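You operate a simulated robot arm through the tools that you are given. There is no shell and no other tool.

You run a simulated robot arm. Do the job below in one go: nothing can be reset, and whatever is moved stays where it is left.

JOB
Stop the flaker, then dump the chaff and move its beaker to the red plate.
Fine: all the chaff out, the yellow gate slide shut again; spill no flakes. Set down upright: green beaker. Where these are worked on the way, their far stop is far enough and under half their travel is too little: yellow gate slide.
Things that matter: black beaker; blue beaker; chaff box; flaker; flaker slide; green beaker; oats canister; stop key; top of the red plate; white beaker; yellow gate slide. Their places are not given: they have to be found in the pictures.

Only the result counts: the job must be done as asked and must still hold three seconds after the hand-in. Knocking over, shifting, dropping, spilling or breaking anything else fails it.

ROBOT AND FRAMES
A 6-joint arm with a two-finger parallel gripper, fixed in place. Base frame: the origin is at the foot of the arm, x ahead of it, y to its left, z up; the work surface is at about z = 90. Lengths are in cm, angles in rad, forces in N, time in s.
With the tool pointing down near the work surface it reaches from about 24 to 64 cm from the base axis. Its first joint turns from -1.152 to 1.152 rad. Payload 2.7 kg.
Tool frame: the origin (TCP) lies between the finger pads and is the grasp point; the fingertips stand 2.3 cm ahead of it; z points along the fingers, y is the line along which they close. Largest opening 9.4 cm; finger width 3.8, thickness 1; the body of the gripper, 5.4 by 9.6 cm, starts 3.9 cm behind the TCP.
Orientation is that of the tool frame in the base frame, as a unit quaternion [x, y, z, w]. With the fingers straight down and closing along the base's y, the tool's x points along the base's -x, its y along +y and its z along -z.

CONTROLS
- The arm moves only by the tool nudge_tool. Its argument "plan" is a list of rows, each a list of 3 entries, a list of its own where there are three numbers: the shift along the base's x, y, z in mm, then the turn, a rotation vector about the base's x, y, z in rad, then the opening, from 0 (shut) to 1 (fully open). In form: [[[dx, dy, dz], [wx, wy, wz], hand], ...]. A call has 1 to 20 rows; each row shifts and turns the commanded pose from where the row before left it. Rows are played at 5 a second. More than 5 cm and 0.15 rad between two rows, or a gripper value outside its range, and nothing of the call is played. A pose out of reach is approached as far as the arm can. The call stops where the force on the tool passes 50 N (or 10 N more than at its start, if that is more) or the arm is blocked; 0.2 s more then pass. Each finger travels about 4.5 cm/s and halts on what it meets, pressing with about 32 N; the grip force reading is that of the motor and also rises with nothing between the fingers. The clock runs only during rows and for 0.2 s after the last one: add rows that do not move to give the fingers time. The reply holds the time, the measured pose of the TCP, the force on the tool along the base axes, the opening and the grip force, in the units named above and with some noise, with the torque about the TCP (base axes, N m) and any sound that the robot's microphone picked up.
- Cameras (640 x 400 px; columns grow to the right, rows downward): "scene" is fixed at [6.91, -41.9, 142.57]; the picture's right is [0.86, -0.51, 0.00], its down [-0.19, -0.31, -0.93] and it looks along [0.48, 0.80, -0.36] (base axes); focal length 342 px, centre (320, 200). "wrist" rides on the gripper at [8.6, 1.6, -7.4] in the tool frame; the picture's right is [-0.18, 0.98, 0.00], its down [-0.58, -0.11, -0.81] and it looks along [-0.79, -0.15, 0.59] (tool axes); focal length 243 px, centre (320, 200).
- camera(camera): a new picture of that camera. No time passes.
- pixel_to_xyz(camera, pixels): there is no depth. For up to 12 entries [column, row, z] of the newest picture of that camera ("zoom" is the newest enlarged one), the place [x, y] in the base frame at which the ray of that pixel passes the height z, good to about 0.3 cm. No time passes.
- enlarge(camera, box): a new picture of the part [left, top, right, bottom] of that camera's present view, enlarged. No time passes.
- job_done(): hands the job in; it is judged then, once.

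Leave the gripper open and the arm clear of the work at the hand-in unless told otherwise.

The tools are called after ">>>" by a JSON object that holds its "api" and its "payload". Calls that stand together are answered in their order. nudge_tool: Moves the arm, as the interface text tells. Its arguments: {"type":"object","properties":{"plan":{"type":"array"}},"required":["plan"]} The other tools are called the same way: camera (camera) takes a picture; pixel_to_xyz (camera, pixels) gives the place at which the rays of pixels pass given heights; enlarge (camera, box) takes an enlarged picture of a part of a camera's view; job_done () hands the job in.

At the start:

```text
time: 0.0
tool_pos: [33.02, 12.73, 126.46]
tool_rot: [0.002, 1.0, 0.001, 0.002]
wrist_force: [-0.1, -0.1, -0.1]
moment: [0.0, 0.03, 0.01]
gripper_width: 9.39
grasp_force: 0.2
```

scene: 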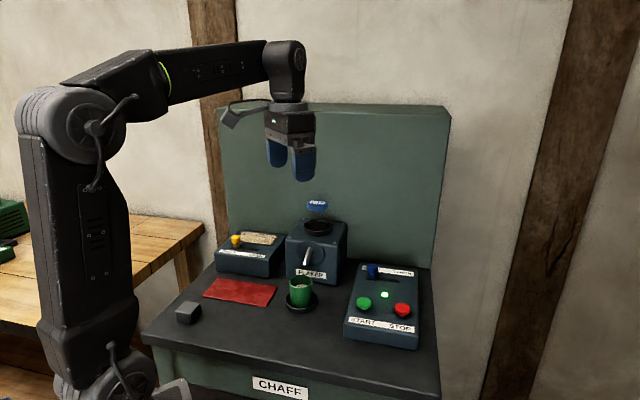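
wrist: 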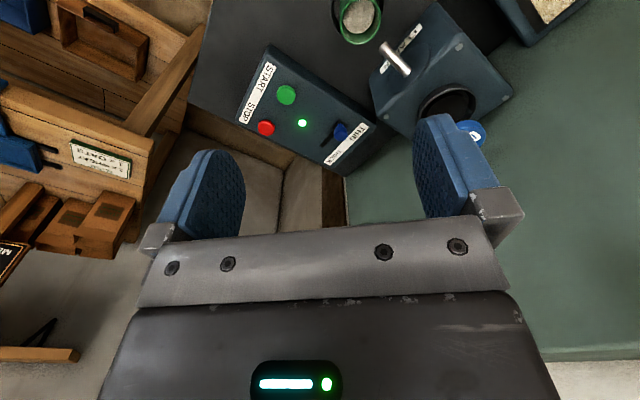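

I see the bench with the flaker, a control panel with START (green) and STOP (red) keys, a green beaker under the spout, a red plate, and a box with a yellow knob at left. I'll enlarge parts of the scene view for details.

>>> {"api": "enlarge", "payload": {"camera": "scene", "box": [200, 190, 360, 290]}}

>>> {"api": "enlarge", "payload": {"camera": "scene", "box": [320, 240, 480, 340]}}

>>> {"api": "enlarge", "payload": {"camera": "scene", "box": [140, 270, 340, 400]}}

>>> {"api": "enlarge", "payload": {"camera": "wrist", "box": [200, 0, 600, 200]}}

```text
4.00 times, centred on (280, 240) of scene
```

zoom: 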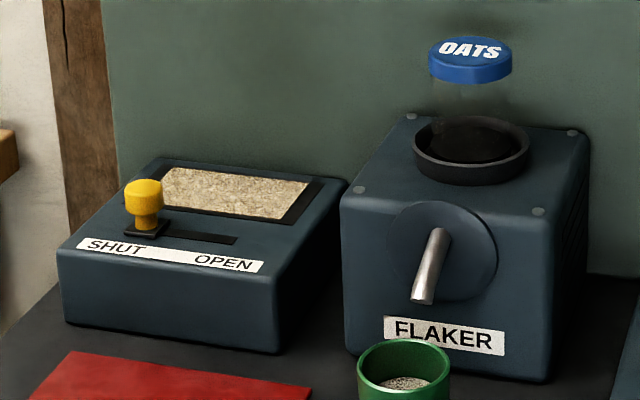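

```text
4.00 times, centred on (400, 290) of scene
```

zoom: 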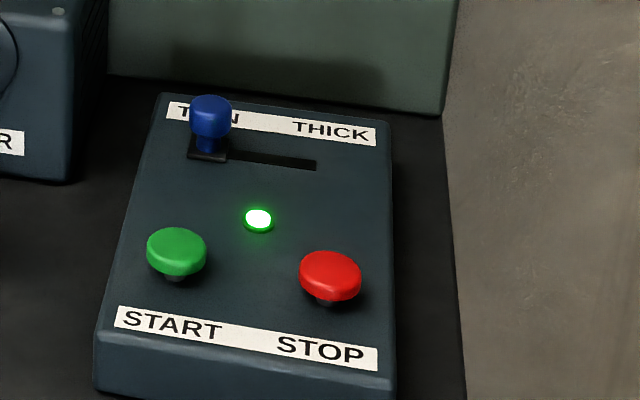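

```text
3.08 times, centred on (240, 335) of scene
```

zoom: 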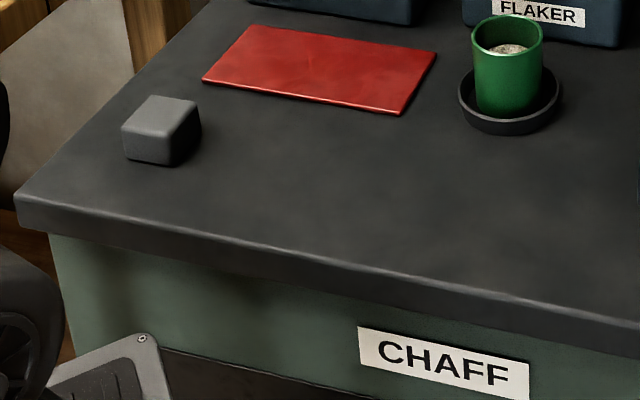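

```text
1.60 times, centred on (400, 100) of wrist
```

zoom: 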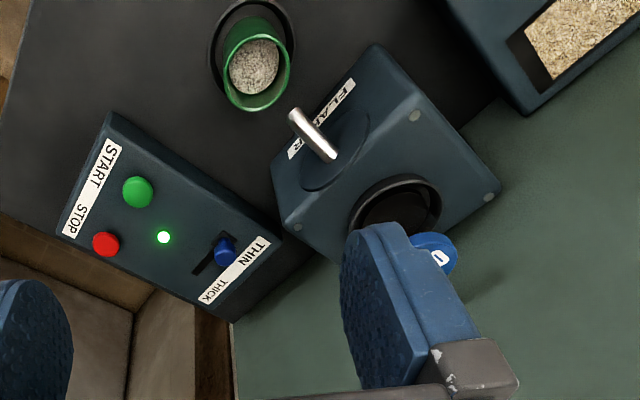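

Next I'll triangulate the key points from both cameras: the stop key, start key, blue knob, green beaker and flaker hopper.

>>> {"api": "pixel_to_xyz", "payload": {"camera": "scene", "pixels": [[402, 309, 94], [402, 309, 98], [402, 309, 102], [364, 302, 94], [364, 302, 98], [364, 302, 102], [384, 295, 94], [384, 295, 98], [384, 295, 102], [372, 270, 98], [372, 270, 102], [372, 270, 106]]}}

>>> {"api": "pixel_to_xyz", "payload": {"camera": "wrist", "pixels": [[266, 128, 94], [266, 128, 98], [266, 128, 102], [286, 95, 94], [286, 95, 98], [286, 95, 102], [302, 123, 94], [302, 123, 98], [302, 123, 102], [340, 131, 98], [340, 131, 102], [340, 131, 106]]}}

>>> {"api": "pixel_to_xyz", "payload": {"camera": "scene", "pixels": [[203, 295, 90], [218, 278, 90], [277, 286, 90], [267, 307, 90], [299, 304, 90], [301, 277, 96], [301, 277, 98], [301, 277, 100], [236, 241, 98], [236, 241, 101], [236, 241, 104]]}}

>>> {"api": "pixel_to_xyz", "payload": {"camera": "wrist", "pixels": [[360, 20, 96], [360, 20, 98], [360, 20, 100], [446, 105, 104], [446, 105, 106], [446, 105, 108], [392, 48, 98], [392, 48, 102]]}}

```text
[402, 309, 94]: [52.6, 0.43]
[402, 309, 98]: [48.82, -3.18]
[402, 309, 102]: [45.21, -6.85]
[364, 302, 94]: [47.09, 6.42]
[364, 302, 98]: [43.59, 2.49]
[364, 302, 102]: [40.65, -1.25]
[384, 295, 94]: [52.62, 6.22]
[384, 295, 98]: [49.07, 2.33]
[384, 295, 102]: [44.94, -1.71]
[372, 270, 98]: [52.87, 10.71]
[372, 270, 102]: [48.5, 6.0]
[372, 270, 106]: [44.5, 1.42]
```

```text
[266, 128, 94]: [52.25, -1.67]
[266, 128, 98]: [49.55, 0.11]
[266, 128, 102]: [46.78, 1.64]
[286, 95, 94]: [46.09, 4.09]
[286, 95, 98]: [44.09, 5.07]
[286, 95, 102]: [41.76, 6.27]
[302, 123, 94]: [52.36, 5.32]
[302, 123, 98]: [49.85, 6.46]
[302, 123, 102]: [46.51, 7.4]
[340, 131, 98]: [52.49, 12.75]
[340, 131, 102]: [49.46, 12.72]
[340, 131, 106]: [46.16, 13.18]
```

```text
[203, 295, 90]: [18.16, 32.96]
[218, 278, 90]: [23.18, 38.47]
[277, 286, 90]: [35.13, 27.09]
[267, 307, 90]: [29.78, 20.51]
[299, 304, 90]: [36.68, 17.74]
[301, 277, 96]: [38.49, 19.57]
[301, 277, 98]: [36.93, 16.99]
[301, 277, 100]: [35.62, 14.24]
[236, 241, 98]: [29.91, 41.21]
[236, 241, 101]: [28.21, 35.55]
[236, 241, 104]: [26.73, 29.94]
```

```text
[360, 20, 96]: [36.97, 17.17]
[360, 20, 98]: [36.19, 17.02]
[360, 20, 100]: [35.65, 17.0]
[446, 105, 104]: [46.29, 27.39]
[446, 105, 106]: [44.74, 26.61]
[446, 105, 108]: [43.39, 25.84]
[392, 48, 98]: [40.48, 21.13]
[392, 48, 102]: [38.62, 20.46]
```

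Triangulated: the stop key is near (51.2, -1.0, 95.5), start near (45.3, 4.5), the green beaker rim near (36.6, 17, 98). I'll close the fingers and move high above the stop key, stopping about 12 cm above it for a closer look.

>>> {"api": "nudge_tool", "payload": {"plan": [[[36.4, -27.4, 0], [0, 0, 0], 0.5], [[36.4, -27.4, 0], [0, 0, 0], 0], [[36.4, -27.4, 0], [0, 0, 0], 0], [[36.4, -27.4, 0], [0, 0, 0], 0], [[36.4, -27.4, 0], [0, 0, 0], 0], [[0, 0, -41], [0, 0, 0], 0], [[0, 0, -41], [0, 0, 0], 0], [[0, 0, -41], [0, 0, 0], 0], [[0, 0, -41], [0, 0, 0], 0], [[0, 0, 0], [0, 0, 0], 0]]}}

>>> {"api": "camera", "payload": {"camera": "wrist"}}

>>> {"api": "camera", "payload": {"camera": "scene"}}

```text
time: 2.2
tool_pos: [51.21, -1.0, 109.93]
tool_rot: [0.0, 1.0, 0.0, 0.001]
wrist_force: [0.1, -0.2, 0.5]
moment: [0.01, 0.01, -0.02]
gripper_width: 0.02
grasp_force: 32.2
```

```text
taken
```

wrist: 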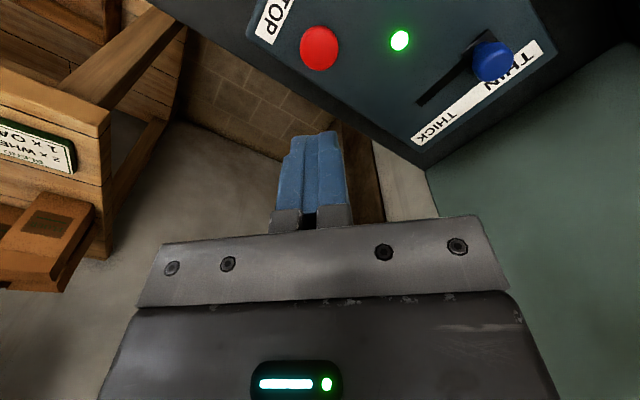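

```text
taken
```

scene: 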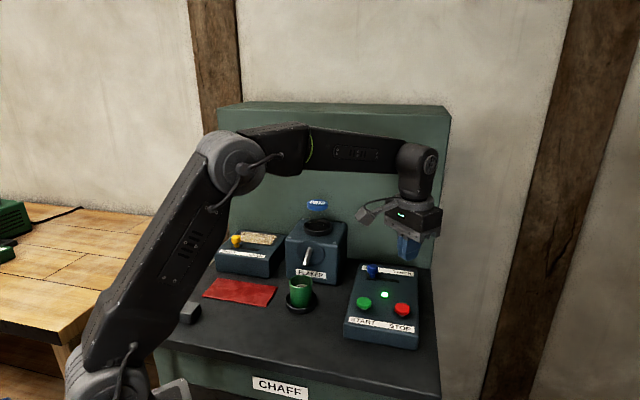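

The stop key is at (319, 47) in the wrist picture. I'll check its position at several heights from here.

>>> {"api": "pixel_to_xyz", "payload": {"camera": "wrist", "pixels": [[319, 46, 95], [319, 46, 96], [319, 46, 97], [400, 40, 94], [400, 40, 95], [492, 60, 96], [492, 60, 97], [492, 60, 98]]}}

>>> {"api": "pixel_to_xyz", "payload": {"camera": "scene", "pixels": [[402, 309, 95], [402, 309, 96], [402, 309, 97]]}}

>>> {"api": "enlarge", "payload": {"camera": "wrist", "box": [230, 0, 570, 180]}}

```text
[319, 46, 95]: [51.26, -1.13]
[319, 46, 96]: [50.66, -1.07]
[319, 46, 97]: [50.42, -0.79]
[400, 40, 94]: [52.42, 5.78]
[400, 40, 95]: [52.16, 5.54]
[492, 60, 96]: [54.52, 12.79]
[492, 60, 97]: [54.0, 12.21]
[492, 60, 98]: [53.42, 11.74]
```

```text
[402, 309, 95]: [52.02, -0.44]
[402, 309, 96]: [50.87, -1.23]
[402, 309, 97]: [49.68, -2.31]
```

```text
1.88 times, centred on (400, 90) of wrist
```

zoom: 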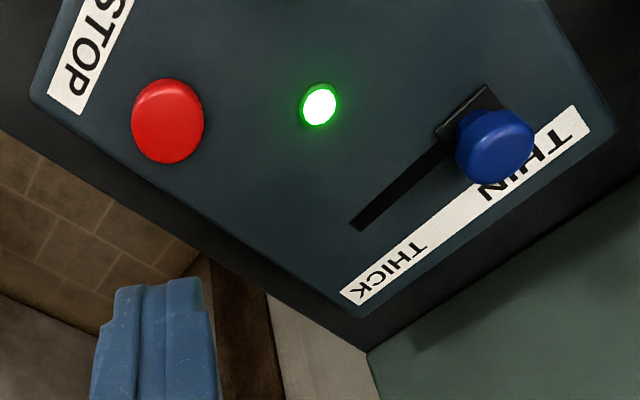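

The stop key sits at about (51.0, -1.1, 95.8). I'll go down to about 1.5 cm above it, then step down in small moves and watch the force and sound.

>>> {"api": "nudge_tool", "payload": {"plan": [[[-1, -1, -35], [0, 0, 0], 0], [[0, 0, -35], [0, 0, 0], 0], [[0, 0, -25], [0, 0, 0], 0], [[0, 0, -5], [0, 0, 0], 0], [[0, 0, -5], [0, 0, 0], 0]]}}

>>> {"api": "camera", "payload": {"camera": "scene"}}

>>> {"api": "enlarge", "payload": {"camera": "scene", "box": [320, 220, 480, 340]}}

>>> {"api": "camera", "payload": {"camera": "wrist"}}

```text
time: 3.4
tool_pos: [51.23, -1.11, 99.49]
tool_rot: [0.0, 1.0, 0.0, 0.002]
wrist_force: [-0.1, -0.4, 0.9]
moment: [0.01, 0.02, 0.03]
gripper_width: 0.0
grasp_force: 32.0
```

```text
taken
```

scene: 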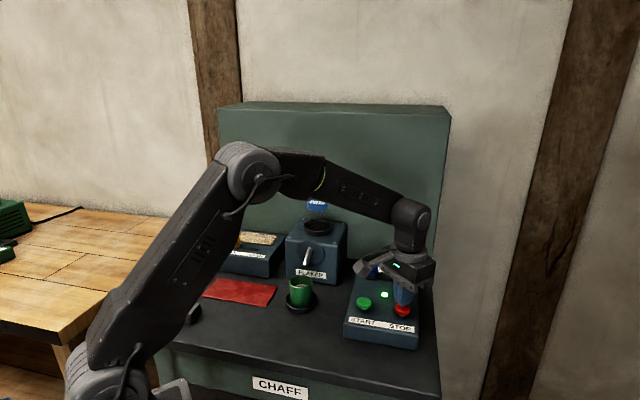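

```text
3.33 times, centred on (400, 280) of scene
```

zoom: 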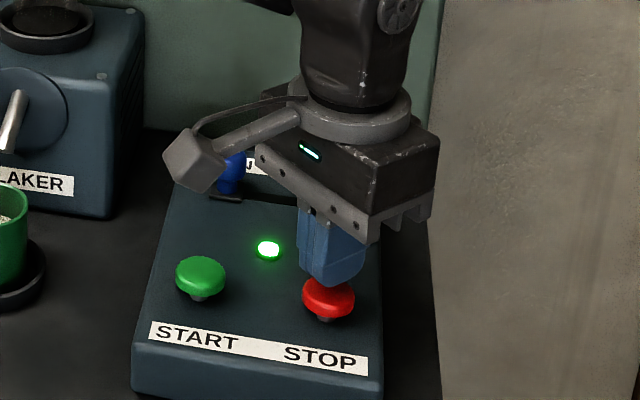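

```text
taken
```

wrist: 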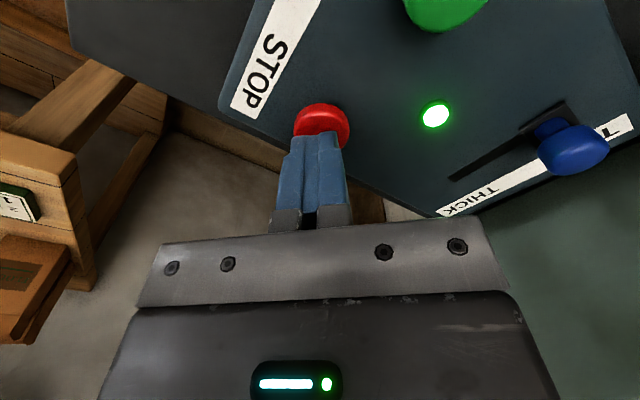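

The fingertips are right above the red key. Pressing down in 2 mm steps now.

>>> {"api": "nudge_tool", "payload": {"plan": [[[0, 0, -4], [0, 0, 0], 0], [[0, 0, -4], [0, 0, 0], 0], [[0, 0, -3], [0, 0, 0], 0], [[0, 0, -2], [0, 0, 0], 0], [[0, 0, -2], [0, 0, 0], 0]]}}

>>> {"api": "enlarge", "payload": {"camera": "scene", "box": [280, 200, 440, 340]}}

```text
time: 4.6
tool_pos: [51.17, -1.12, 97.96]
tool_rot: [0.0, 1.0, 0.0, 0.002]
wrist_force: [0.0, -1.1, 1.7]
moment: [-0.04, -0.01, -0.03]
gripper_width: 0.02
grasp_force: 32.6
heard: click
```

```text
2.86 times, centred on (360, 270) of scene
```

zoom: 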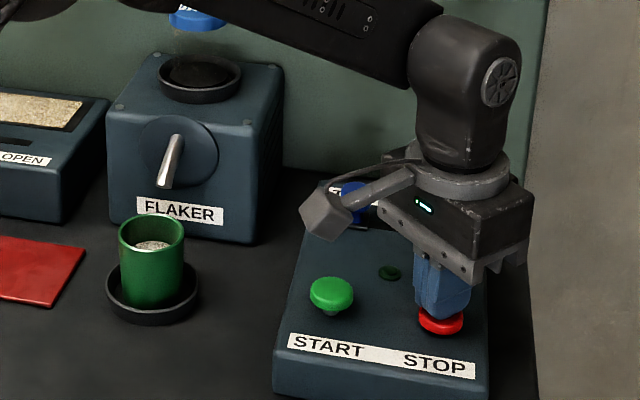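

A click was heard and the green lamp went out: the flaker is stopped. I'll lift straight up and then move back high and turn the tool left to see the chaff box and gate slide.

>>> {"api": "nudge_tool", "payload": {"plan": [[[0, 0, 10], [0, 0, 0], 0], [[0, 0, 45], [0, 0, 0], 0], [[0, 0, 45], [0, 0, 0], 0], [[0, 0, 45], [0, 0, 0], 0], [[0, 0, 45], [0, 0, 0], 0], [[0, 0, 45], [0, 0, 0], 0], [[0, 0, 45], [0, 0, 0], 0], [[-38, 28, 0], [0, 0, 0.12], 0], [[-38, 28, 0], [0, 0, 0.12], 0], [[-38, 28, 0], [0, 0, 0.12], 0], [[-38, 28, 0], [0, 0, 0.12], 0], [[-38, 28, 0], [0, 0, 0.12], 0], [[-10, 30, 0], [0, 0, 0.12], 0.3], [[0, 30, 0], [0, 0, 0.12], 0.5], [[0, 0, 0], [0, 0, 0], 0.5]]}}

>>> {"api": "camera", "payload": {"camera": "wrist"}}

>>> {"api": "camera", "payload": {"camera": "scene"}}

```text
time: 7.8
tool_pos: [31.39, 19.03, 126.01]
tool_rot: [-0.408, 0.913, 0.001, 0.001]
wrist_force: [-0.6, 1.0, 0.0]
moment: [0.02, 0.01, -0.01]
gripper_width: 4.69
grasp_force: 0.0
```

```text
taken
```

wrist: 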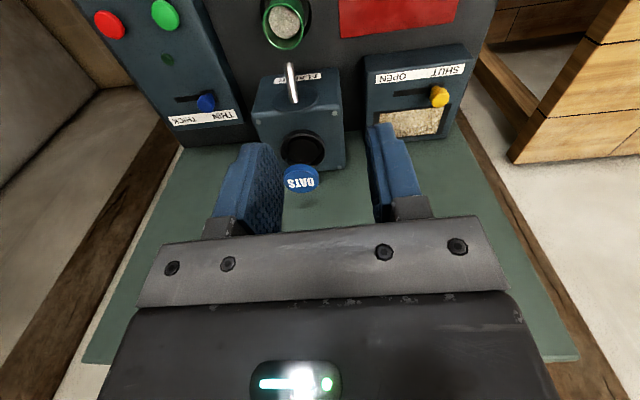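

```text
taken
```

scene: 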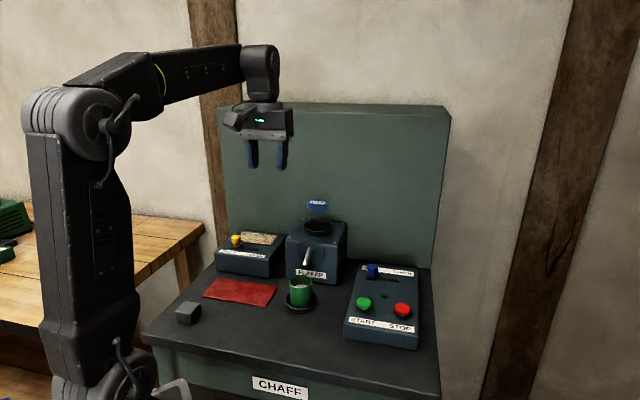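

From here the wrist camera sees the chaff box with the yellow knob at (439, 97) at SHUT, and its slot ending near (395, 96) at OPEN. I'll triangulate the knob and box features.

>>> {"api": "enlarge", "payload": {"camera": "wrist", "box": [340, 0, 500, 140]}}

>>> {"api": "pixel_to_xyz", "payload": {"camera": "wrist", "pixels": [[439, 96, 95], [439, 96, 97], [439, 96, 99], [395, 95, 95], [395, 95, 97], [395, 95, 99], [285, 22, 96], [285, 22, 98], [285, 22, 100], [285, 40, 90], [285, 40, 91], [285, 40, 92]]}}

>>> {"api": "pixel_to_xyz", "payload": {"camera": "scene", "pixels": [[236, 238, 95], [236, 238, 97], [236, 238, 99], [259, 250, 95], [259, 250, 97], [259, 250, 99], [236, 248, 95], [236, 248, 96], [236, 248, 97]]}}

>>> {"api": "enlarge", "payload": {"camera": "scene", "box": [200, 190, 360, 290]}}

```text
2.86 times, centred on (420, 70) of wrist
```

zoom: 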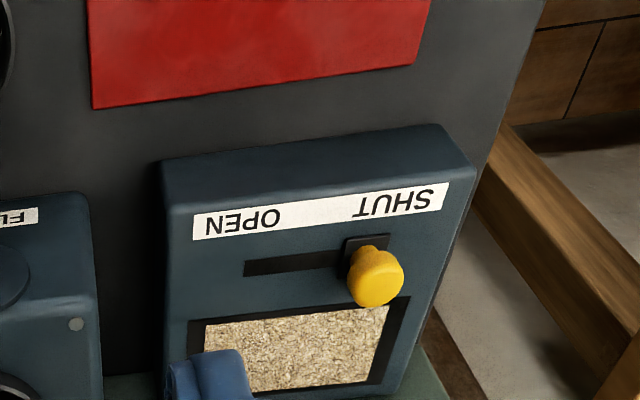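

```text
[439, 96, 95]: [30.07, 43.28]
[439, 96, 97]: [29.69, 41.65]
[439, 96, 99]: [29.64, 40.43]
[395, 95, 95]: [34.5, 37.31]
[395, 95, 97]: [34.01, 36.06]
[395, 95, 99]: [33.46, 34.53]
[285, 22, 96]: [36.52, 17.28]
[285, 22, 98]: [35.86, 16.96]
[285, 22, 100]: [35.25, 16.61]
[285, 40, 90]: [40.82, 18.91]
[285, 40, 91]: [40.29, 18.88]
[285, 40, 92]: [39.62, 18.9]
```

```text
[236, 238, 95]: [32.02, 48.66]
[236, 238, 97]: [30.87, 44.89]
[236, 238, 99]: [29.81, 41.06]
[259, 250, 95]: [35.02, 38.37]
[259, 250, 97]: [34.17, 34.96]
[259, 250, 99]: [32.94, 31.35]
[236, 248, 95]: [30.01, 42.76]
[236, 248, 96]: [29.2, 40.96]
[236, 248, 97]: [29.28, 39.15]
```

```text
4.00 times, centred on (280, 240) of scene
```

zoom: 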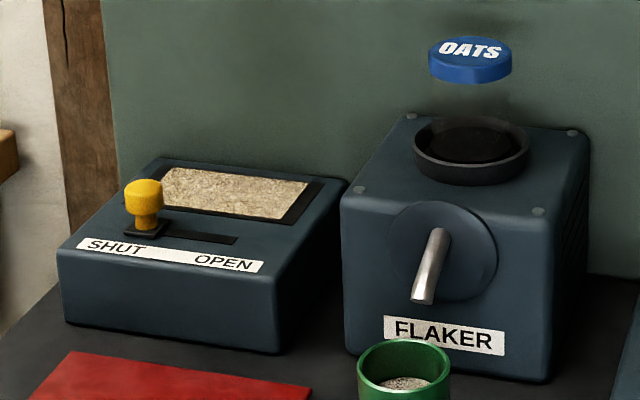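

The yellow knob centre is near (29.7, 40.5, 99), and the box top near z = 96. Before moving close I'll triangulate the flaker corner and the oats canister lid so that I can keep clear of them.

>>> {"api": "pixel_to_xyz", "payload": {"camera": "wrist", "pixels": [[335, 113, 100], [335, 113, 103], [335, 113, 106], [301, 180, 108], [301, 180, 112], [301, 180, 116], [302, 150, 102], [302, 150, 105], [302, 150, 108]]}}

>>> {"api": "pixel_to_xyz", "payload": {"camera": "scene", "pixels": [[290, 237.5, 100], [290, 237.5, 103], [290, 237.5, 106], [317, 204, 108], [317, 204, 112], [317, 204, 116], [317.5, 226, 102], [317.5, 226, 105], [317.5, 226, 108]]}}

>>> {"api": "enlarge", "payload": {"camera": "wrist", "box": [220, 0, 380, 200]}}

```text
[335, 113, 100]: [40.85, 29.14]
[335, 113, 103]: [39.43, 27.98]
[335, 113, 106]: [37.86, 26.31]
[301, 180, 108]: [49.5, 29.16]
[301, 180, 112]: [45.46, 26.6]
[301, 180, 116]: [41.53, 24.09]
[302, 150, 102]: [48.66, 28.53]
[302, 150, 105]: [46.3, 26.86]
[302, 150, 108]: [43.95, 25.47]
```

```text
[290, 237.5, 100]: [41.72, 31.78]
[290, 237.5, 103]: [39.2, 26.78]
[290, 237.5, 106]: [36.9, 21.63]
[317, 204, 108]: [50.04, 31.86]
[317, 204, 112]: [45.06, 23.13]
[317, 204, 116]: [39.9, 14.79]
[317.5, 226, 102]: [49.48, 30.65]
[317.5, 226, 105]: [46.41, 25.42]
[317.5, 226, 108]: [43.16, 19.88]
```

```text
2.00 times, centred on (300, 100) of wrist
```

zoom: 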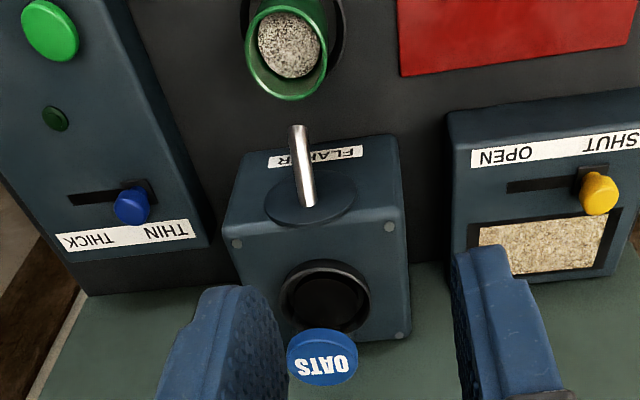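

The flaker's front-left top is at about (39.7, 27.9, 102.5) and the oats lid at about z = 110, so there is room around the yellow slide. I also need the spout tip over the green beaker; it is at wrist zoom (297, 130) and scene (306, 264).

>>> {"api": "pixel_to_xyz", "payload": {"camera": "wrist", "pixels": [[288.5, 64, 97], [288.5, 64, 99], [288.5, 64, 101], [294, 100, 98], [294, 100, 100], [294, 100, 102]]}}

>>> {"api": "pixel_to_xyz", "payload": {"camera": "scene", "pixels": [[305.5, 264, 97], [305.5, 264, 99], [305.5, 264, 101], [310, 249, 98], [310, 249, 100], [310, 249, 102], [299, 308, 90], [299, 308, 91]]}}

>>> {"api": "enlarge", "payload": {"camera": "scene", "box": [270, 230, 340, 320]}}

```text
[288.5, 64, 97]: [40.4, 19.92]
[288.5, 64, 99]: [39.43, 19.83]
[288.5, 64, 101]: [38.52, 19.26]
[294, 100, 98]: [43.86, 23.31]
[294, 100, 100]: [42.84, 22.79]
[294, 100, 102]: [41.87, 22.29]
```

```text
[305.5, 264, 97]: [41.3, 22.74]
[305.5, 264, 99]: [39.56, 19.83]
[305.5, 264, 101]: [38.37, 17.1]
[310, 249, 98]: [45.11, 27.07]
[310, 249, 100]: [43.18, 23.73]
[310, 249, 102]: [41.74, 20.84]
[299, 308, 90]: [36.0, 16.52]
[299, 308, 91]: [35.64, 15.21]
```

```text
4.44 times, centred on (305, 275) of scene
```

zoom: 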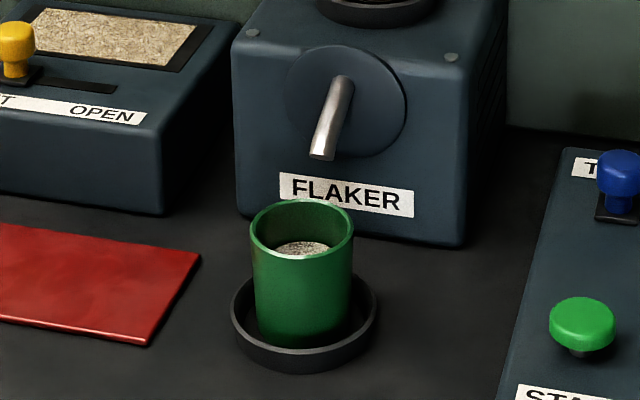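

The spout tip is about (39.5, 19.8, 99), just behind the beaker rim. First the chaff: I'll move above the yellow knob with the tool squared to the bench (turn -0.055) and about 12 cm above it, half open, then look.

>>> {"api": "nudge_tool", "payload": {"plan": [[[-3.4, 43, -28], [0, 0, -0.055], 0.5], [[-3.4, 43, -28], [0, 0, 0], 0.5], [[-3.4, 43, -28], [0, 0, 0], 0.5], [[-3.4, 43, -28], [0, 0, 0], 0.5], [[-3.4, 43, -28], [0, 0, 0], 0.5], [[0, 0, 0], [0, 0, 0], 0.5]]}}

>>> {"api": "camera", "payload": {"camera": "wrist"}}

>>> {"api": "camera", "payload": {"camera": "scene"}}

```text
refused: row 1 steps farther than a row can; nothing moved
```

```text
taken
```

wrist: 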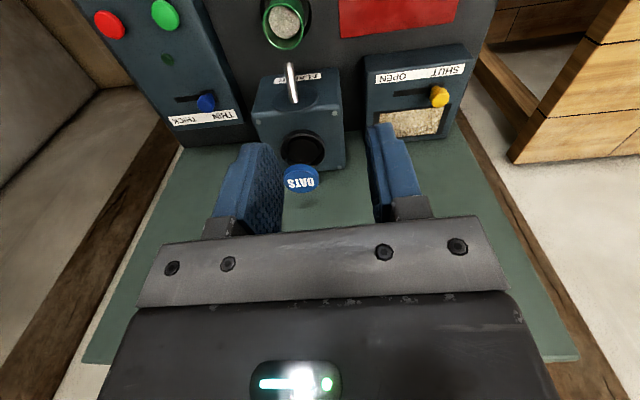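

```text
taken
```

scene: 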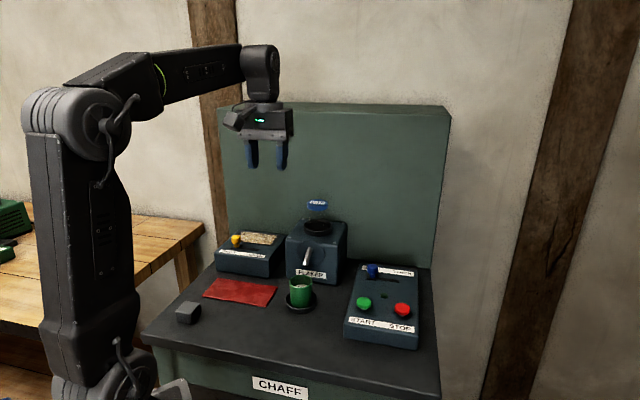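

The step was over 5 cm in length, so nothing moved. I'll repeat it with smaller steps.

>>> {"api": "nudge_tool", "payload": {"plan": [[[-2.4, 31, -20], [0, 0, -0.055], 0.5], [[-2.4, 31, -20], [0, 0, 0], 0.5], [[-2.4, 31, -20], [0, 0, 0], 0.5], [[-2.4, 31, -20], [0, 0, 0], 0.5], [[-2.4, 31, -20], [0, 0, 0], 0.5], [[-2.4, 31, -20], [0, 0, 0], 0.5], [[-2.4, 29, -20], [0, 0, 0], 0.5], [[0, 0, 0], [0, 0, 0], 0.5]]}}

>>> {"api": "camera", "payload": {"camera": "wrist"}}

>>> {"api": "camera", "payload": {"camera": "scene"}}

```text
time: 9.6
tool_pos: [29.49, 40.65, 111.98]
tool_rot: [-0.382, 0.924, 0.001, 0.001]
wrist_force: [0.4, -0.1, -0.9]
moment: [0.01, -0.01, -0.01]
gripper_width: 4.67
grasp_force: 0.0
```

```text
taken
```

wrist: 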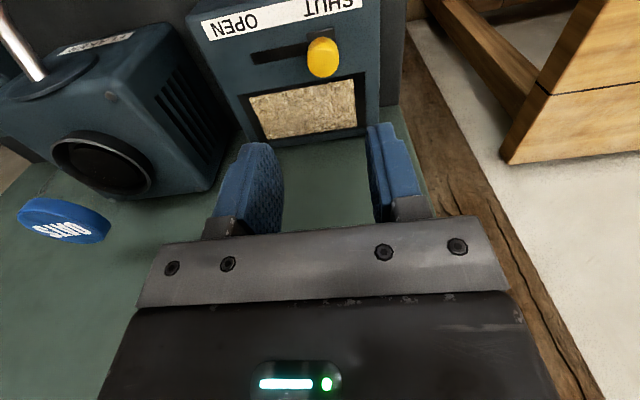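

```text
taken
```

scene: 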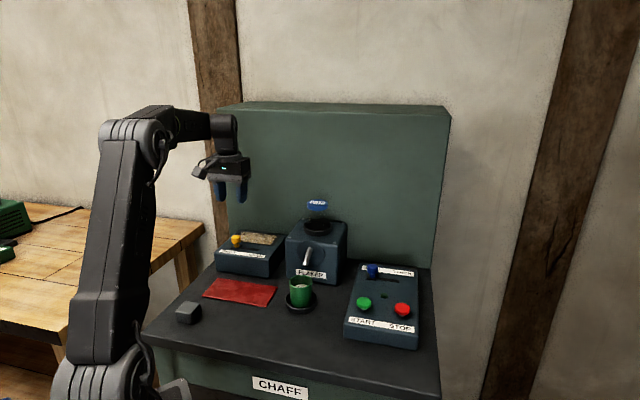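

The knob is at (322, 57) in the wrist view, between the fingers. I'll compute its location and the slot's end from this closer picture.

>>> {"api": "pixel_to_xyz", "payload": {"camera": "wrist", "pixels": [[322, 52, 97], [322, 52, 98], [322, 52, 99], [322, 52, 100], [252, 58, 96], [306, 44, 96], [336, 36, 96], [248, 95, 96], [355, 80, 96], [111, 98, 102]]}}

>>> {"api": "enlarge", "payload": {"camera": "wrist", "box": [180, 0, 420, 150]}}

>>> {"api": "enlarge", "payload": {"camera": "scene", "box": [200, 140, 300, 290]}}

```text
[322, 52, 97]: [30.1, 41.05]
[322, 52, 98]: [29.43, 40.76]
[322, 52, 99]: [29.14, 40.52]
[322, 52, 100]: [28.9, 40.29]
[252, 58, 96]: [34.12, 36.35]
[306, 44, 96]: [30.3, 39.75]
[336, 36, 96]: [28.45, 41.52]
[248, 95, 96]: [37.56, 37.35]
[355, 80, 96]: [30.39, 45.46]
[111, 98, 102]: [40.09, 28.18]
```

```text
2.67 times, centred on (300, 75) of wrist
```

zoom: 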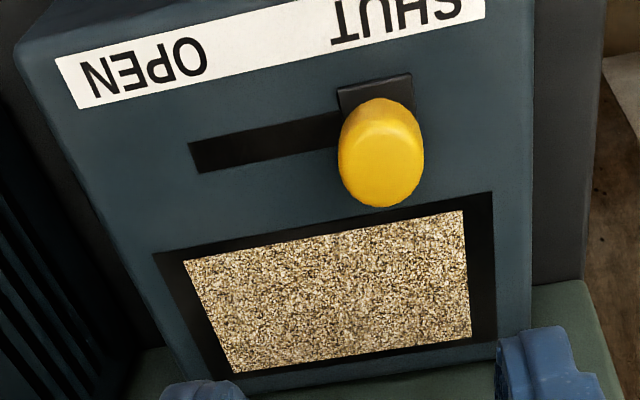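

```text
2.67 times, centred on (250, 215) of scene
```

zoom: 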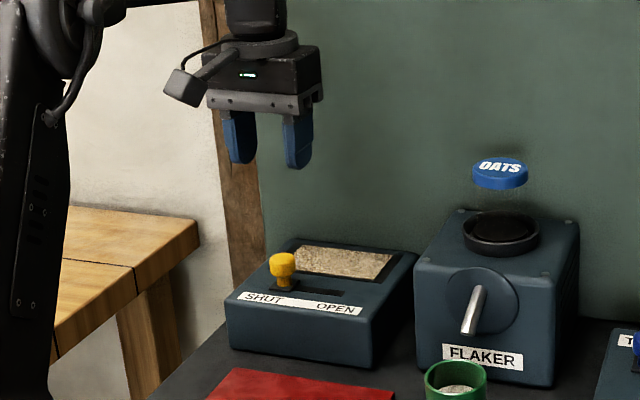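

The knob axis is at about (29.5, 40.8), head centre about z = 99. The tool is already above it. I'll descend to TCP z = 99.2 with the fingers straddling the knob along the slide direction.

>>> {"api": "nudge_tool", "payload": {"plan": [[[0, 1, -40], [0, 0, 0], 0.5], [[0, 0, -40], [0, 0, 0], 0.5], [[0, 0, -20], [0, 0, 0], 0.5], [[0, 0, -10], [0, 0, 0], 0.5], [[0, 0, 0], [0, 0, 0], 0.5]]}}

>>> {"api": "enlarge", "payload": {"camera": "scene", "box": [190, 190, 310, 290]}}

>>> {"api": "camera", "payload": {"camera": "wrist"}}

```text
time: 10.8
tool_pos: [29.57, 40.59, 100.89]
tool_rot: [-0.383, 0.924, 0.001, 0.002]
wrist_force: [-0.2, -0.6, 0.3]
moment: [0.02, 0.02, -0.03]
gripper_width: 4.7
grasp_force: 0.1
```

```text
4.00 times, centred on (250, 240) of scene
```

zoom: 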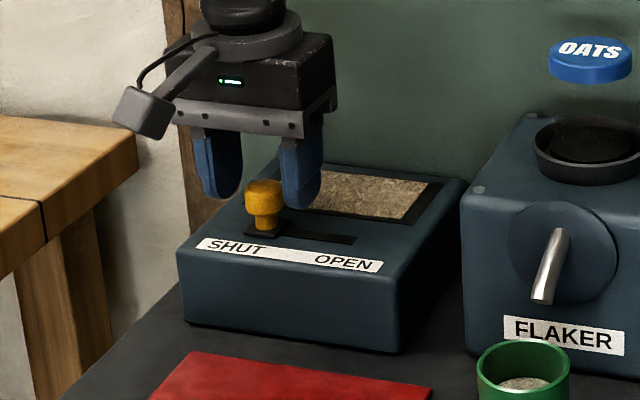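

```text
taken
```

wrist: 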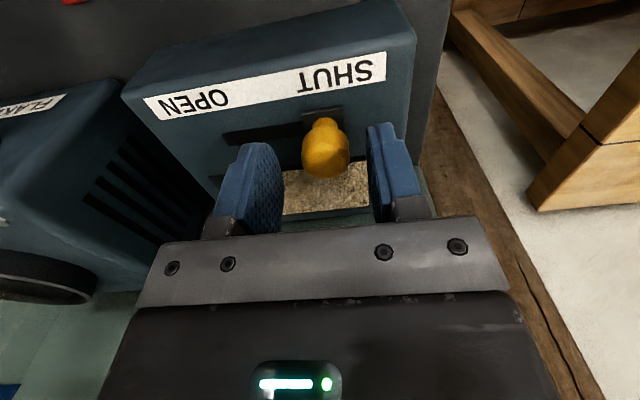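

The knob lies midway between the fingers. I'll go down another 1.7 cm and close on the knob head.

>>> {"api": "nudge_tool", "payload": {"plan": [[[0, 0, -9], [0, 0, 0], 0.5], [[0, 0, -8], [0, 0, 0], 0.5], [[0, 0, 0], [0, 0, 0], 0.5], [[0, 0, 0], [0, 0, 0], 0.35], [[0, 0, 0], [0, 0, 0], 0.28], [[0, 0, 0], [0, 0, 0], 0.2], [[0, 0, 0], [0, 0, 0], 0.1], [[0, 0, 0], [0, 0, 0], 0.1]]}}

>>> {"api": "enlarge", "payload": {"camera": "scene", "box": [190, 190, 310, 290]}}

>>> {"api": "camera", "payload": {"camera": "wrist"}}

```text
time: 12.6
tool_pos: [29.59, 40.5, 99.18]
tool_rot: [-0.383, 0.924, 0.001, 0.001]
wrist_force: [-1.9, 1.6, -1.6]
moment: [0.17, -0.05, 0.06]
gripper_width: 2.54
grasp_force: 44.8
```

```text
4.00 times, centred on (250, 240) of scene
```

zoom: 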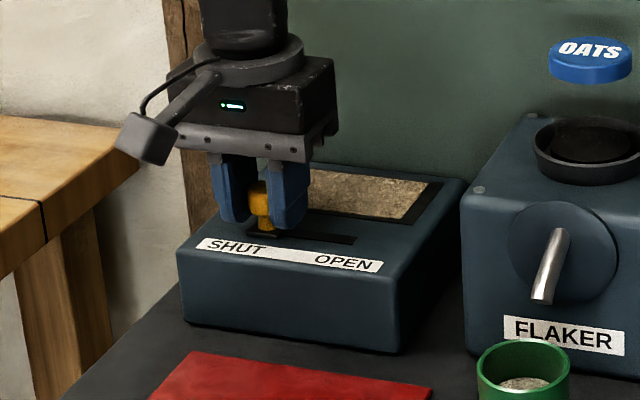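

```text
taken
```

wrist: 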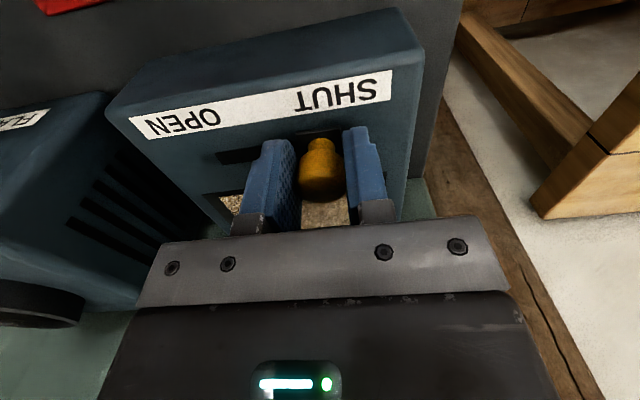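

The gripper holds the knob (width 2.54). Now I'll slide toward OPEN, along (0.707, -0.707), 4 cm in 8 mm steps, watching the force.

>>> {"api": "nudge_tool", "payload": {"plan": [[[5.6, -5.6, 0], [0, 0, 0], 0.1], [[5.6, -5.6, 0], [0, 0, 0], 0.1], [[5.6, -5.6, 0], [0, 0, 0], 0.1], [[5.6, -5.6, 0], [0, 0, 0], 0.1], [[5.6, -5.6, 0], [0, 0, 0], 0.1]]}}

>>> {"api": "enlarge", "payload": {"camera": "scene", "box": [190, 190, 310, 290]}}

>>> {"api": "camera", "payload": {"camera": "wrist"}}

```text
time: 13.8
tool_pos: [32.45, 37.76, 99.22]
tool_rot: [-0.383, 0.924, 0.0, 0.001]
wrist_force: [3.7, 5.1, -6.4]
moment: [-0.39, 0.32, -0.03]
gripper_width: 2.56
grasp_force: 45.0
```

```text
4.00 times, centred on (250, 240) of scene
```

zoom: 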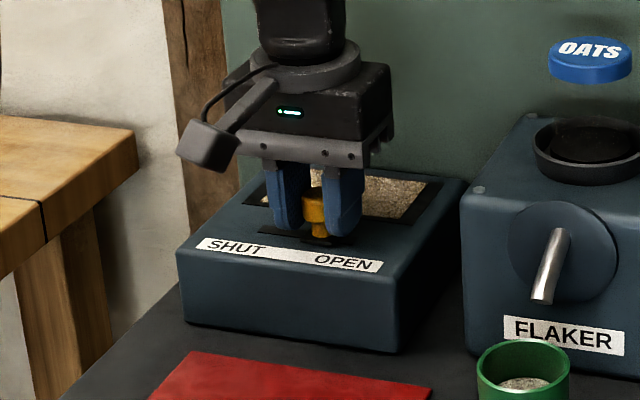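

```text
taken
```

wrist: 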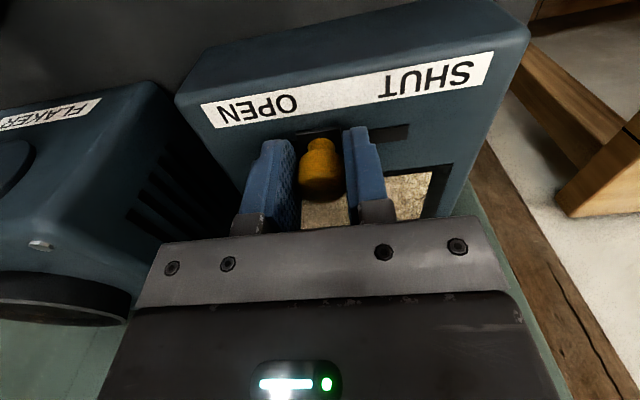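

It moved 4 cm with little resistance. The slide plate is near the slot's end; I'll carry on in small steps until the stop is felt.

>>> {"api": "nudge_tool", "payload": {"plan": [[[4, -3.4, 0.3], [0, 0, 0], 0.1], [[3, -2.6, 0.3], [0, 0, 0], 0.1], [[3, -2.6, 0], [0, 0, 0], 0.1]]}}

>>> {"api": "enlarge", "payload": {"camera": "scene", "box": [190, 190, 310, 290]}}

```text
time: 14.6
tool_pos: [33.31, 36.79, 99.15]
tool_rot: [-0.383, 0.924, 0.0, -0.001]
wrist_force: [-5.6, -4.2, -9.9]
moment: [0.56, -0.49, -0.04]
gripper_width: 2.55
grasp_force: 45.0
```

```text
4.00 times, centred on (250, 240) of scene
```

zoom: 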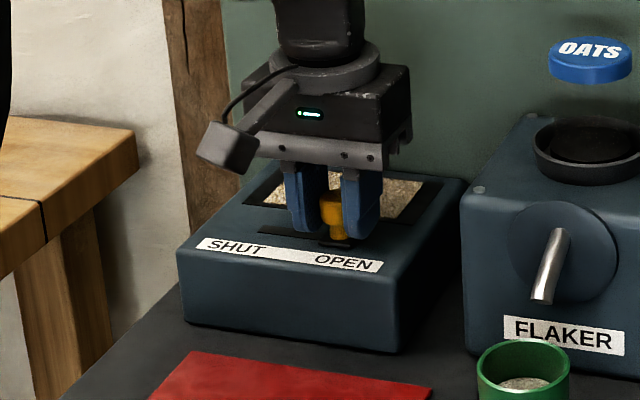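

Total travel so far is about 5.2 cm and the force is still low. A few more small steps with a slight correction sideways and down.

>>> {"api": "nudge_tool", "payload": {"plan": [[[2, -2.6, -0.8], [0, 0, 0], 0.1], [[2.5, -2.5, 0], [0, 0, 0], 0.1], [[0, 0, 0], [0, 0, 0], 0.1]]}}

>>> {"api": "enlarge", "payload": {"camera": "scene", "box": [190, 190, 310, 290]}}

>>> {"api": "camera", "payload": {"camera": "wrist"}}

```text
time: 15.4
tool_pos: [33.61, 36.43, 99.25]
tool_rot: [-0.383, 0.924, 0.001, 0.0]
wrist_force: [-17.6, -0.3, -4.0]
moment: [-0.07, 0.29, 0.05]
gripper_width: 2.54
grasp_force: 44.9
```

```text
4.00 times, centred on (250, 240) of scene
```

zoom: 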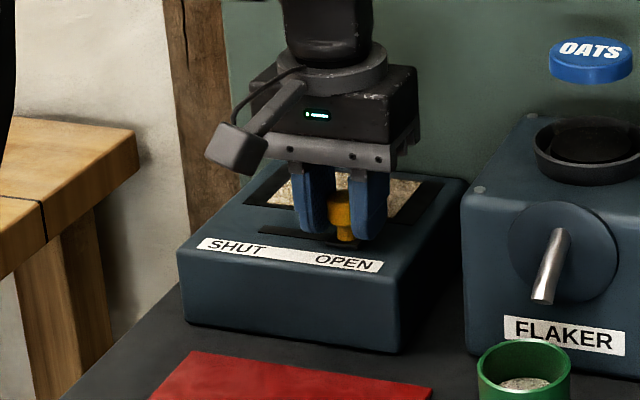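

```text
taken
```

wrist: 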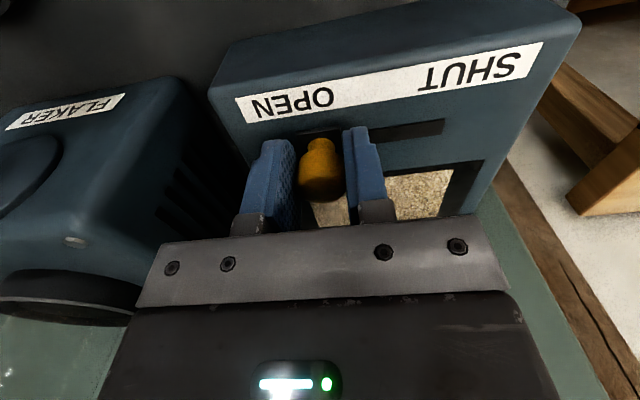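

The resistance along the slide has risen to about 12 N, which looks like the stop. I'll push a little more to confirm.

>>> {"api": "nudge_tool", "payload": {"plan": [[[2, -2, 0], [0, 0, 0], 0.1], [[1.5, -1.5, 0], [0, 0, 0], 0.1]]}}

>>> {"api": "enlarge", "payload": {"camera": "wrist", "box": [200, 50, 560, 250]}}

```text
time: 16.0
tool_pos: [33.67, 36.53, 99.24]
tool_rot: [-0.384, 0.924, 0.003, 0.0]
wrist_force: [-35.6, 20.8, 1.3]
moment: [-0.58, 1.04, 0.21]
gripper_width: 2.55
grasp_force: 45.2
```

```text
1.78 times, centred on (380, 150) of wrist
```

zoom: 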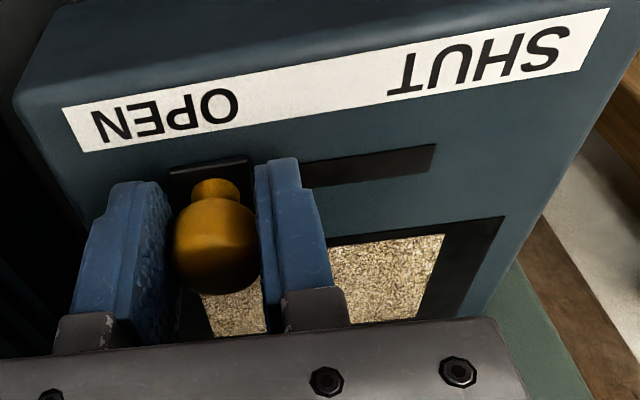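

That is the far stop (position unchanged while force rose to about 40 N). I'll ease the command back to relieve the force, keep the gate open and wait 3 s, then look at the window.

>>> {"api": "nudge_tool", "payload": {"plan": [[[-3, 3, 0], [0, 0, 0], 0.1], [[0, 0, 0], [0, 0, 0], 0.1], [[0, 0, 0], [0, 0, 0], 0.1], [[0, 0, 0], [0, 0, 0], 0.1], [[0, 0, 0], [0, 0, 0], 0.1], [[0, 0, 0], [0, 0, 0], 0.1], [[0, 0, 0], [0, 0, 0], 0.1], [[0, 0, 0], [0, 0, 0], 0.1], [[0, 0, 0], [0, 0, 0], 0.1], [[0, 0, 0], [0, 0, 0], 0.1], [[0, 0, 0], [0, 0, 0], 0.1], [[0, 0, 0], [0, 0, 0], 0.1], [[0, 0, 0], [0, 0, 0], 0.1], [[0, 0, 0], [0, 0, 0], 0.1], [[0, 0, 0], [0, 0, 0], 0.1]]}}

>>> {"api": "enlarge", "payload": {"camera": "wrist", "box": [200, 50, 560, 250]}}

>>> {"api": "camera", "payload": {"camera": "scene"}}

>>> {"api": "enlarge", "payload": {"camera": "scene", "box": [190, 190, 310, 290]}}

```text
time: 19.2
tool_pos: [33.64, 36.49, 99.3]
tool_rot: [-0.384, 0.923, 0.001, 0.001]
wrist_force: [-17.3, 16.4, 2.5]
moment: [0.25, 0.18, 0.05]
gripper_width: 2.51
grasp_force: 44.7
```

```text
1.78 times, centred on (380, 150) of wrist
```

zoom: 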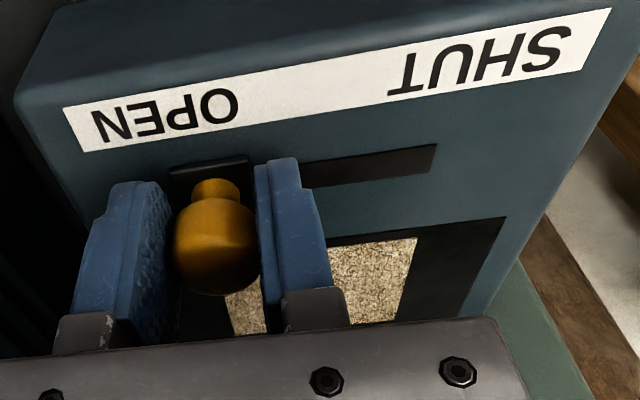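

```text
taken
```

scene: 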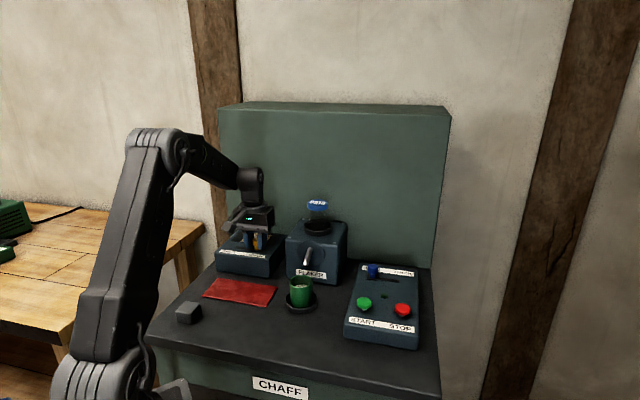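

```text
4.00 times, centred on (250, 240) of scene
```

zoom: 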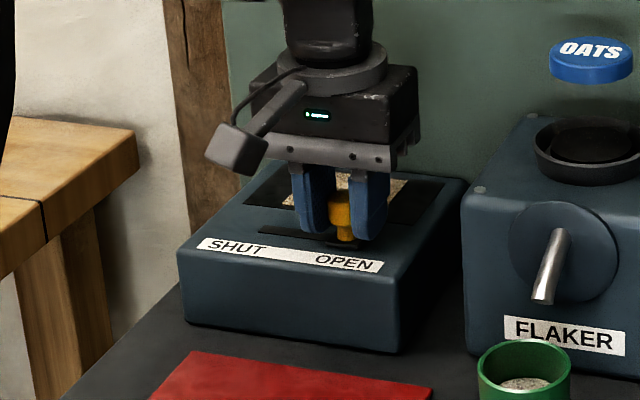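

The chaff patch in the window is shrinking, so the chaff is draining. I'll ease back a bit more and wait another 4 s.

>>> {"api": "nudge_tool", "payload": {"plan": [[[-2, 2, 0], [0, 0, 0], 0.1], [[0, 0, 0], [0, 0, 0], 0.1], [[0, 0, 0], [0, 0, 0], 0.1], [[0, 0, 0], [0, 0, 0], 0.1], [[0, 0, 0], [0, 0, 0], 0.1], [[0, 0, 0], [0, 0, 0], 0.1], [[0, 0, 0], [0, 0, 0], 0.1], [[0, 0, 0], [0, 0, 0], 0.1], [[0, 0, 0], [0, 0, 0], 0.1], [[0, 0, 0], [0, 0, 0], 0.1], [[0, 0, 0], [0, 0, 0], 0.1], [[0, 0, 0], [0, 0, 0], 0.1], [[0, 0, 0], [0, 0, 0], 0.1], [[0, 0, 0], [0, 0, 0], 0.1], [[0, 0, 0], [0, 0, 0], 0.1], [[0, 0, 0], [0, 0, 0], 0.1], [[0, 0, 0], [0, 0, 0], 0.1], [[0, 0, 0], [0, 0, 0], 0.1], [[0, 0, 0], [0, 0, 0], 0.1], [[0, 0, 0], [0, 0, 0], 0.1]]}}

>>> {"api": "enlarge", "payload": {"camera": "wrist", "box": [200, 50, 560, 250]}}

>>> {"api": "enlarge", "payload": {"camera": "scene", "box": [190, 190, 310, 290]}}

```text
time: 23.4
tool_pos: [33.64, 36.55, 99.12]
tool_rot: [-0.383, 0.924, 0.001, 0.001]
wrist_force: [-1.2, -1.9, 6.5]
moment: [0.01, 0.0, 0.02]
gripper_width: 2.56
grasp_force: 44.7
```

```text
1.78 times, centred on (380, 150) of wrist
```

zoom: 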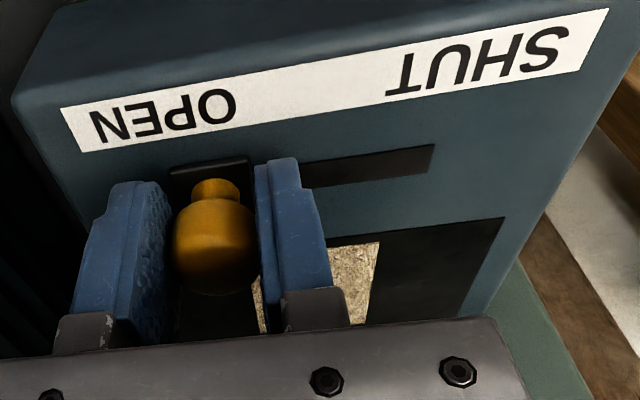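

```text
4.00 times, centred on (250, 240) of scene
```

zoom: 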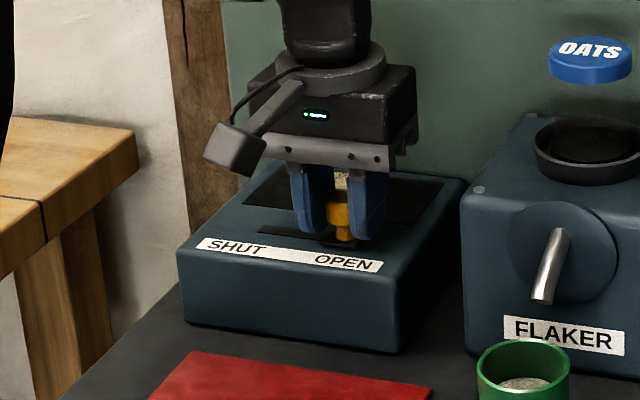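

The chaff is about two-thirds gone. The force is relaxed. I'll wait another 4 s.

>>> {"api": "nudge_tool", "payload": {"plan": [[[0, 0, 0], [0, 0, 0], 0.1], [[0, 0, 0], [0, 0, 0], 0.1], [[0, 0, 0], [0, 0, 0], 0.1], [[0, 0, 0], [0, 0, 0], 0.1], [[0, 0, 0], [0, 0, 0], 0.1], [[0, 0, 0], [0, 0, 0], 0.1], [[0, 0, 0], [0, 0, 0], 0.1], [[0, 0, 0], [0, 0, 0], 0.1], [[0, 0, 0], [0, 0, 0], 0.1], [[0, 0, 0], [0, 0, 0], 0.1], [[0, 0, 0], [0, 0, 0], 0.1], [[0, 0, 0], [0, 0, 0], 0.1], [[0, 0, 0], [0, 0, 0], 0.1], [[0, 0, 0], [0, 0, 0], 0.1], [[0, 0, 0], [0, 0, 0], 0.1], [[0, 0, 0], [0, 0, 0], 0.1], [[0, 0, 0], [0, 0, 0], 0.1], [[0, 0, 0], [0, 0, 0], 0.1], [[0, 0, 0], [0, 0, 0], 0.1], [[0, 0, 0], [0, 0, 0], 0.1]]}}

>>> {"api": "enlarge", "payload": {"camera": "wrist", "box": [200, 50, 560, 250]}}

>>> {"api": "enlarge", "payload": {"camera": "scene", "box": [190, 190, 310, 290]}}

```text
time: 27.6
tool_pos: [33.56, 36.57, 99.2]
tool_rot: [-0.383, 0.924, 0.0, 0.001]
wrist_force: [-1.1, -1.0, 5.1]
moment: [-0.02, 0.0, 0.01]
gripper_width: 2.53
grasp_force: 44.8
```

```text
1.78 times, centred on (380, 150) of wrist
```

zoom: 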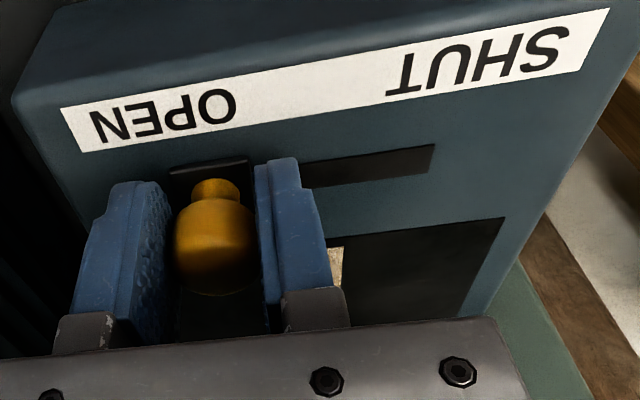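

```text
4.00 times, centred on (250, 240) of scene
```

zoom: 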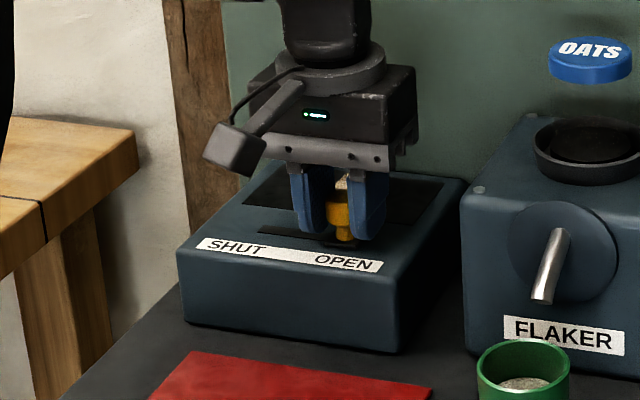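

Only a small strip of chaff is left behind the finger. I'll wait 4 s more.

>>> {"api": "nudge_tool", "payload": {"plan": [[[0, 0, 0], [0, 0, 0], 0.1], [[0, 0, 0], [0, 0, 0], 0.1], [[0, 0, 0], [0, 0, 0], 0.1], [[0, 0, 0], [0, 0, 0], 0.1], [[0, 0, 0], [0, 0, 0], 0.1], [[0, 0, 0], [0, 0, 0], 0.1], [[0, 0, 0], [0, 0, 0], 0.1], [[0, 0, 0], [0, 0, 0], 0.1], [[0, 0, 0], [0, 0, 0], 0.1], [[0, 0, 0], [0, 0, 0], 0.1], [[0, 0, 0], [0, 0, 0], 0.1], [[0, 0, 0], [0, 0, 0], 0.1], [[0, 0, 0], [0, 0, 0], 0.1], [[0, 0, 0], [0, 0, 0], 0.1], [[0, 0, 0], [0, 0, 0], 0.1], [[0, 0, 0], [0, 0, 0], 0.1], [[0, 0, 0], [0, 0, 0], 0.1], [[0, 0, 0], [0, 0, 0], 0.1], [[0, 0, 0], [0, 0, 0], 0.1], [[0, 0, 0], [0, 0, 0], 0.1]]}}

>>> {"api": "enlarge", "payload": {"camera": "wrist", "box": [200, 50, 560, 250]}}

>>> {"api": "enlarge", "payload": {"camera": "scene", "box": [230, 210, 310, 260]}}

```text
time: 31.8
tool_pos: [33.63, 36.55, 99.11]
tool_rot: [-0.383, 0.924, 0.001, 0.001]
wrist_force: [-0.7, -0.3, 3.5]
moment: [0.0, -0.02, 0.02]
gripper_width: 2.51
grasp_force: 44.7
```

```text
1.78 times, centred on (380, 150) of wrist
```

zoom: 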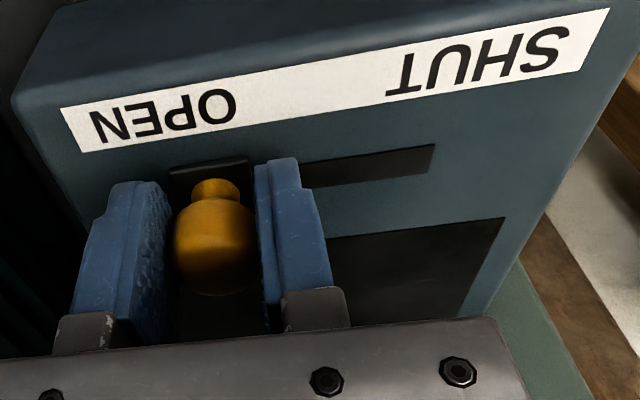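

```text
8.00 times, centred on (270, 235) of scene
```

zoom: 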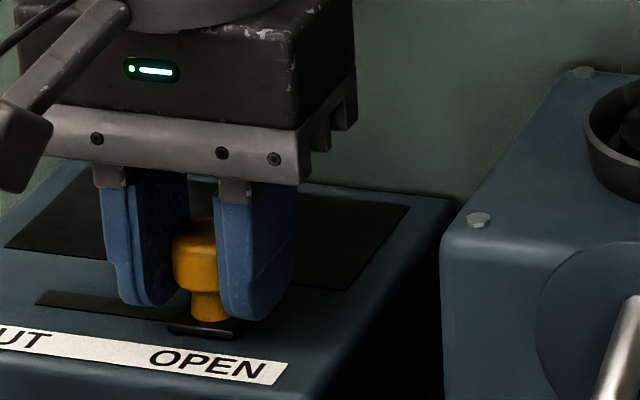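

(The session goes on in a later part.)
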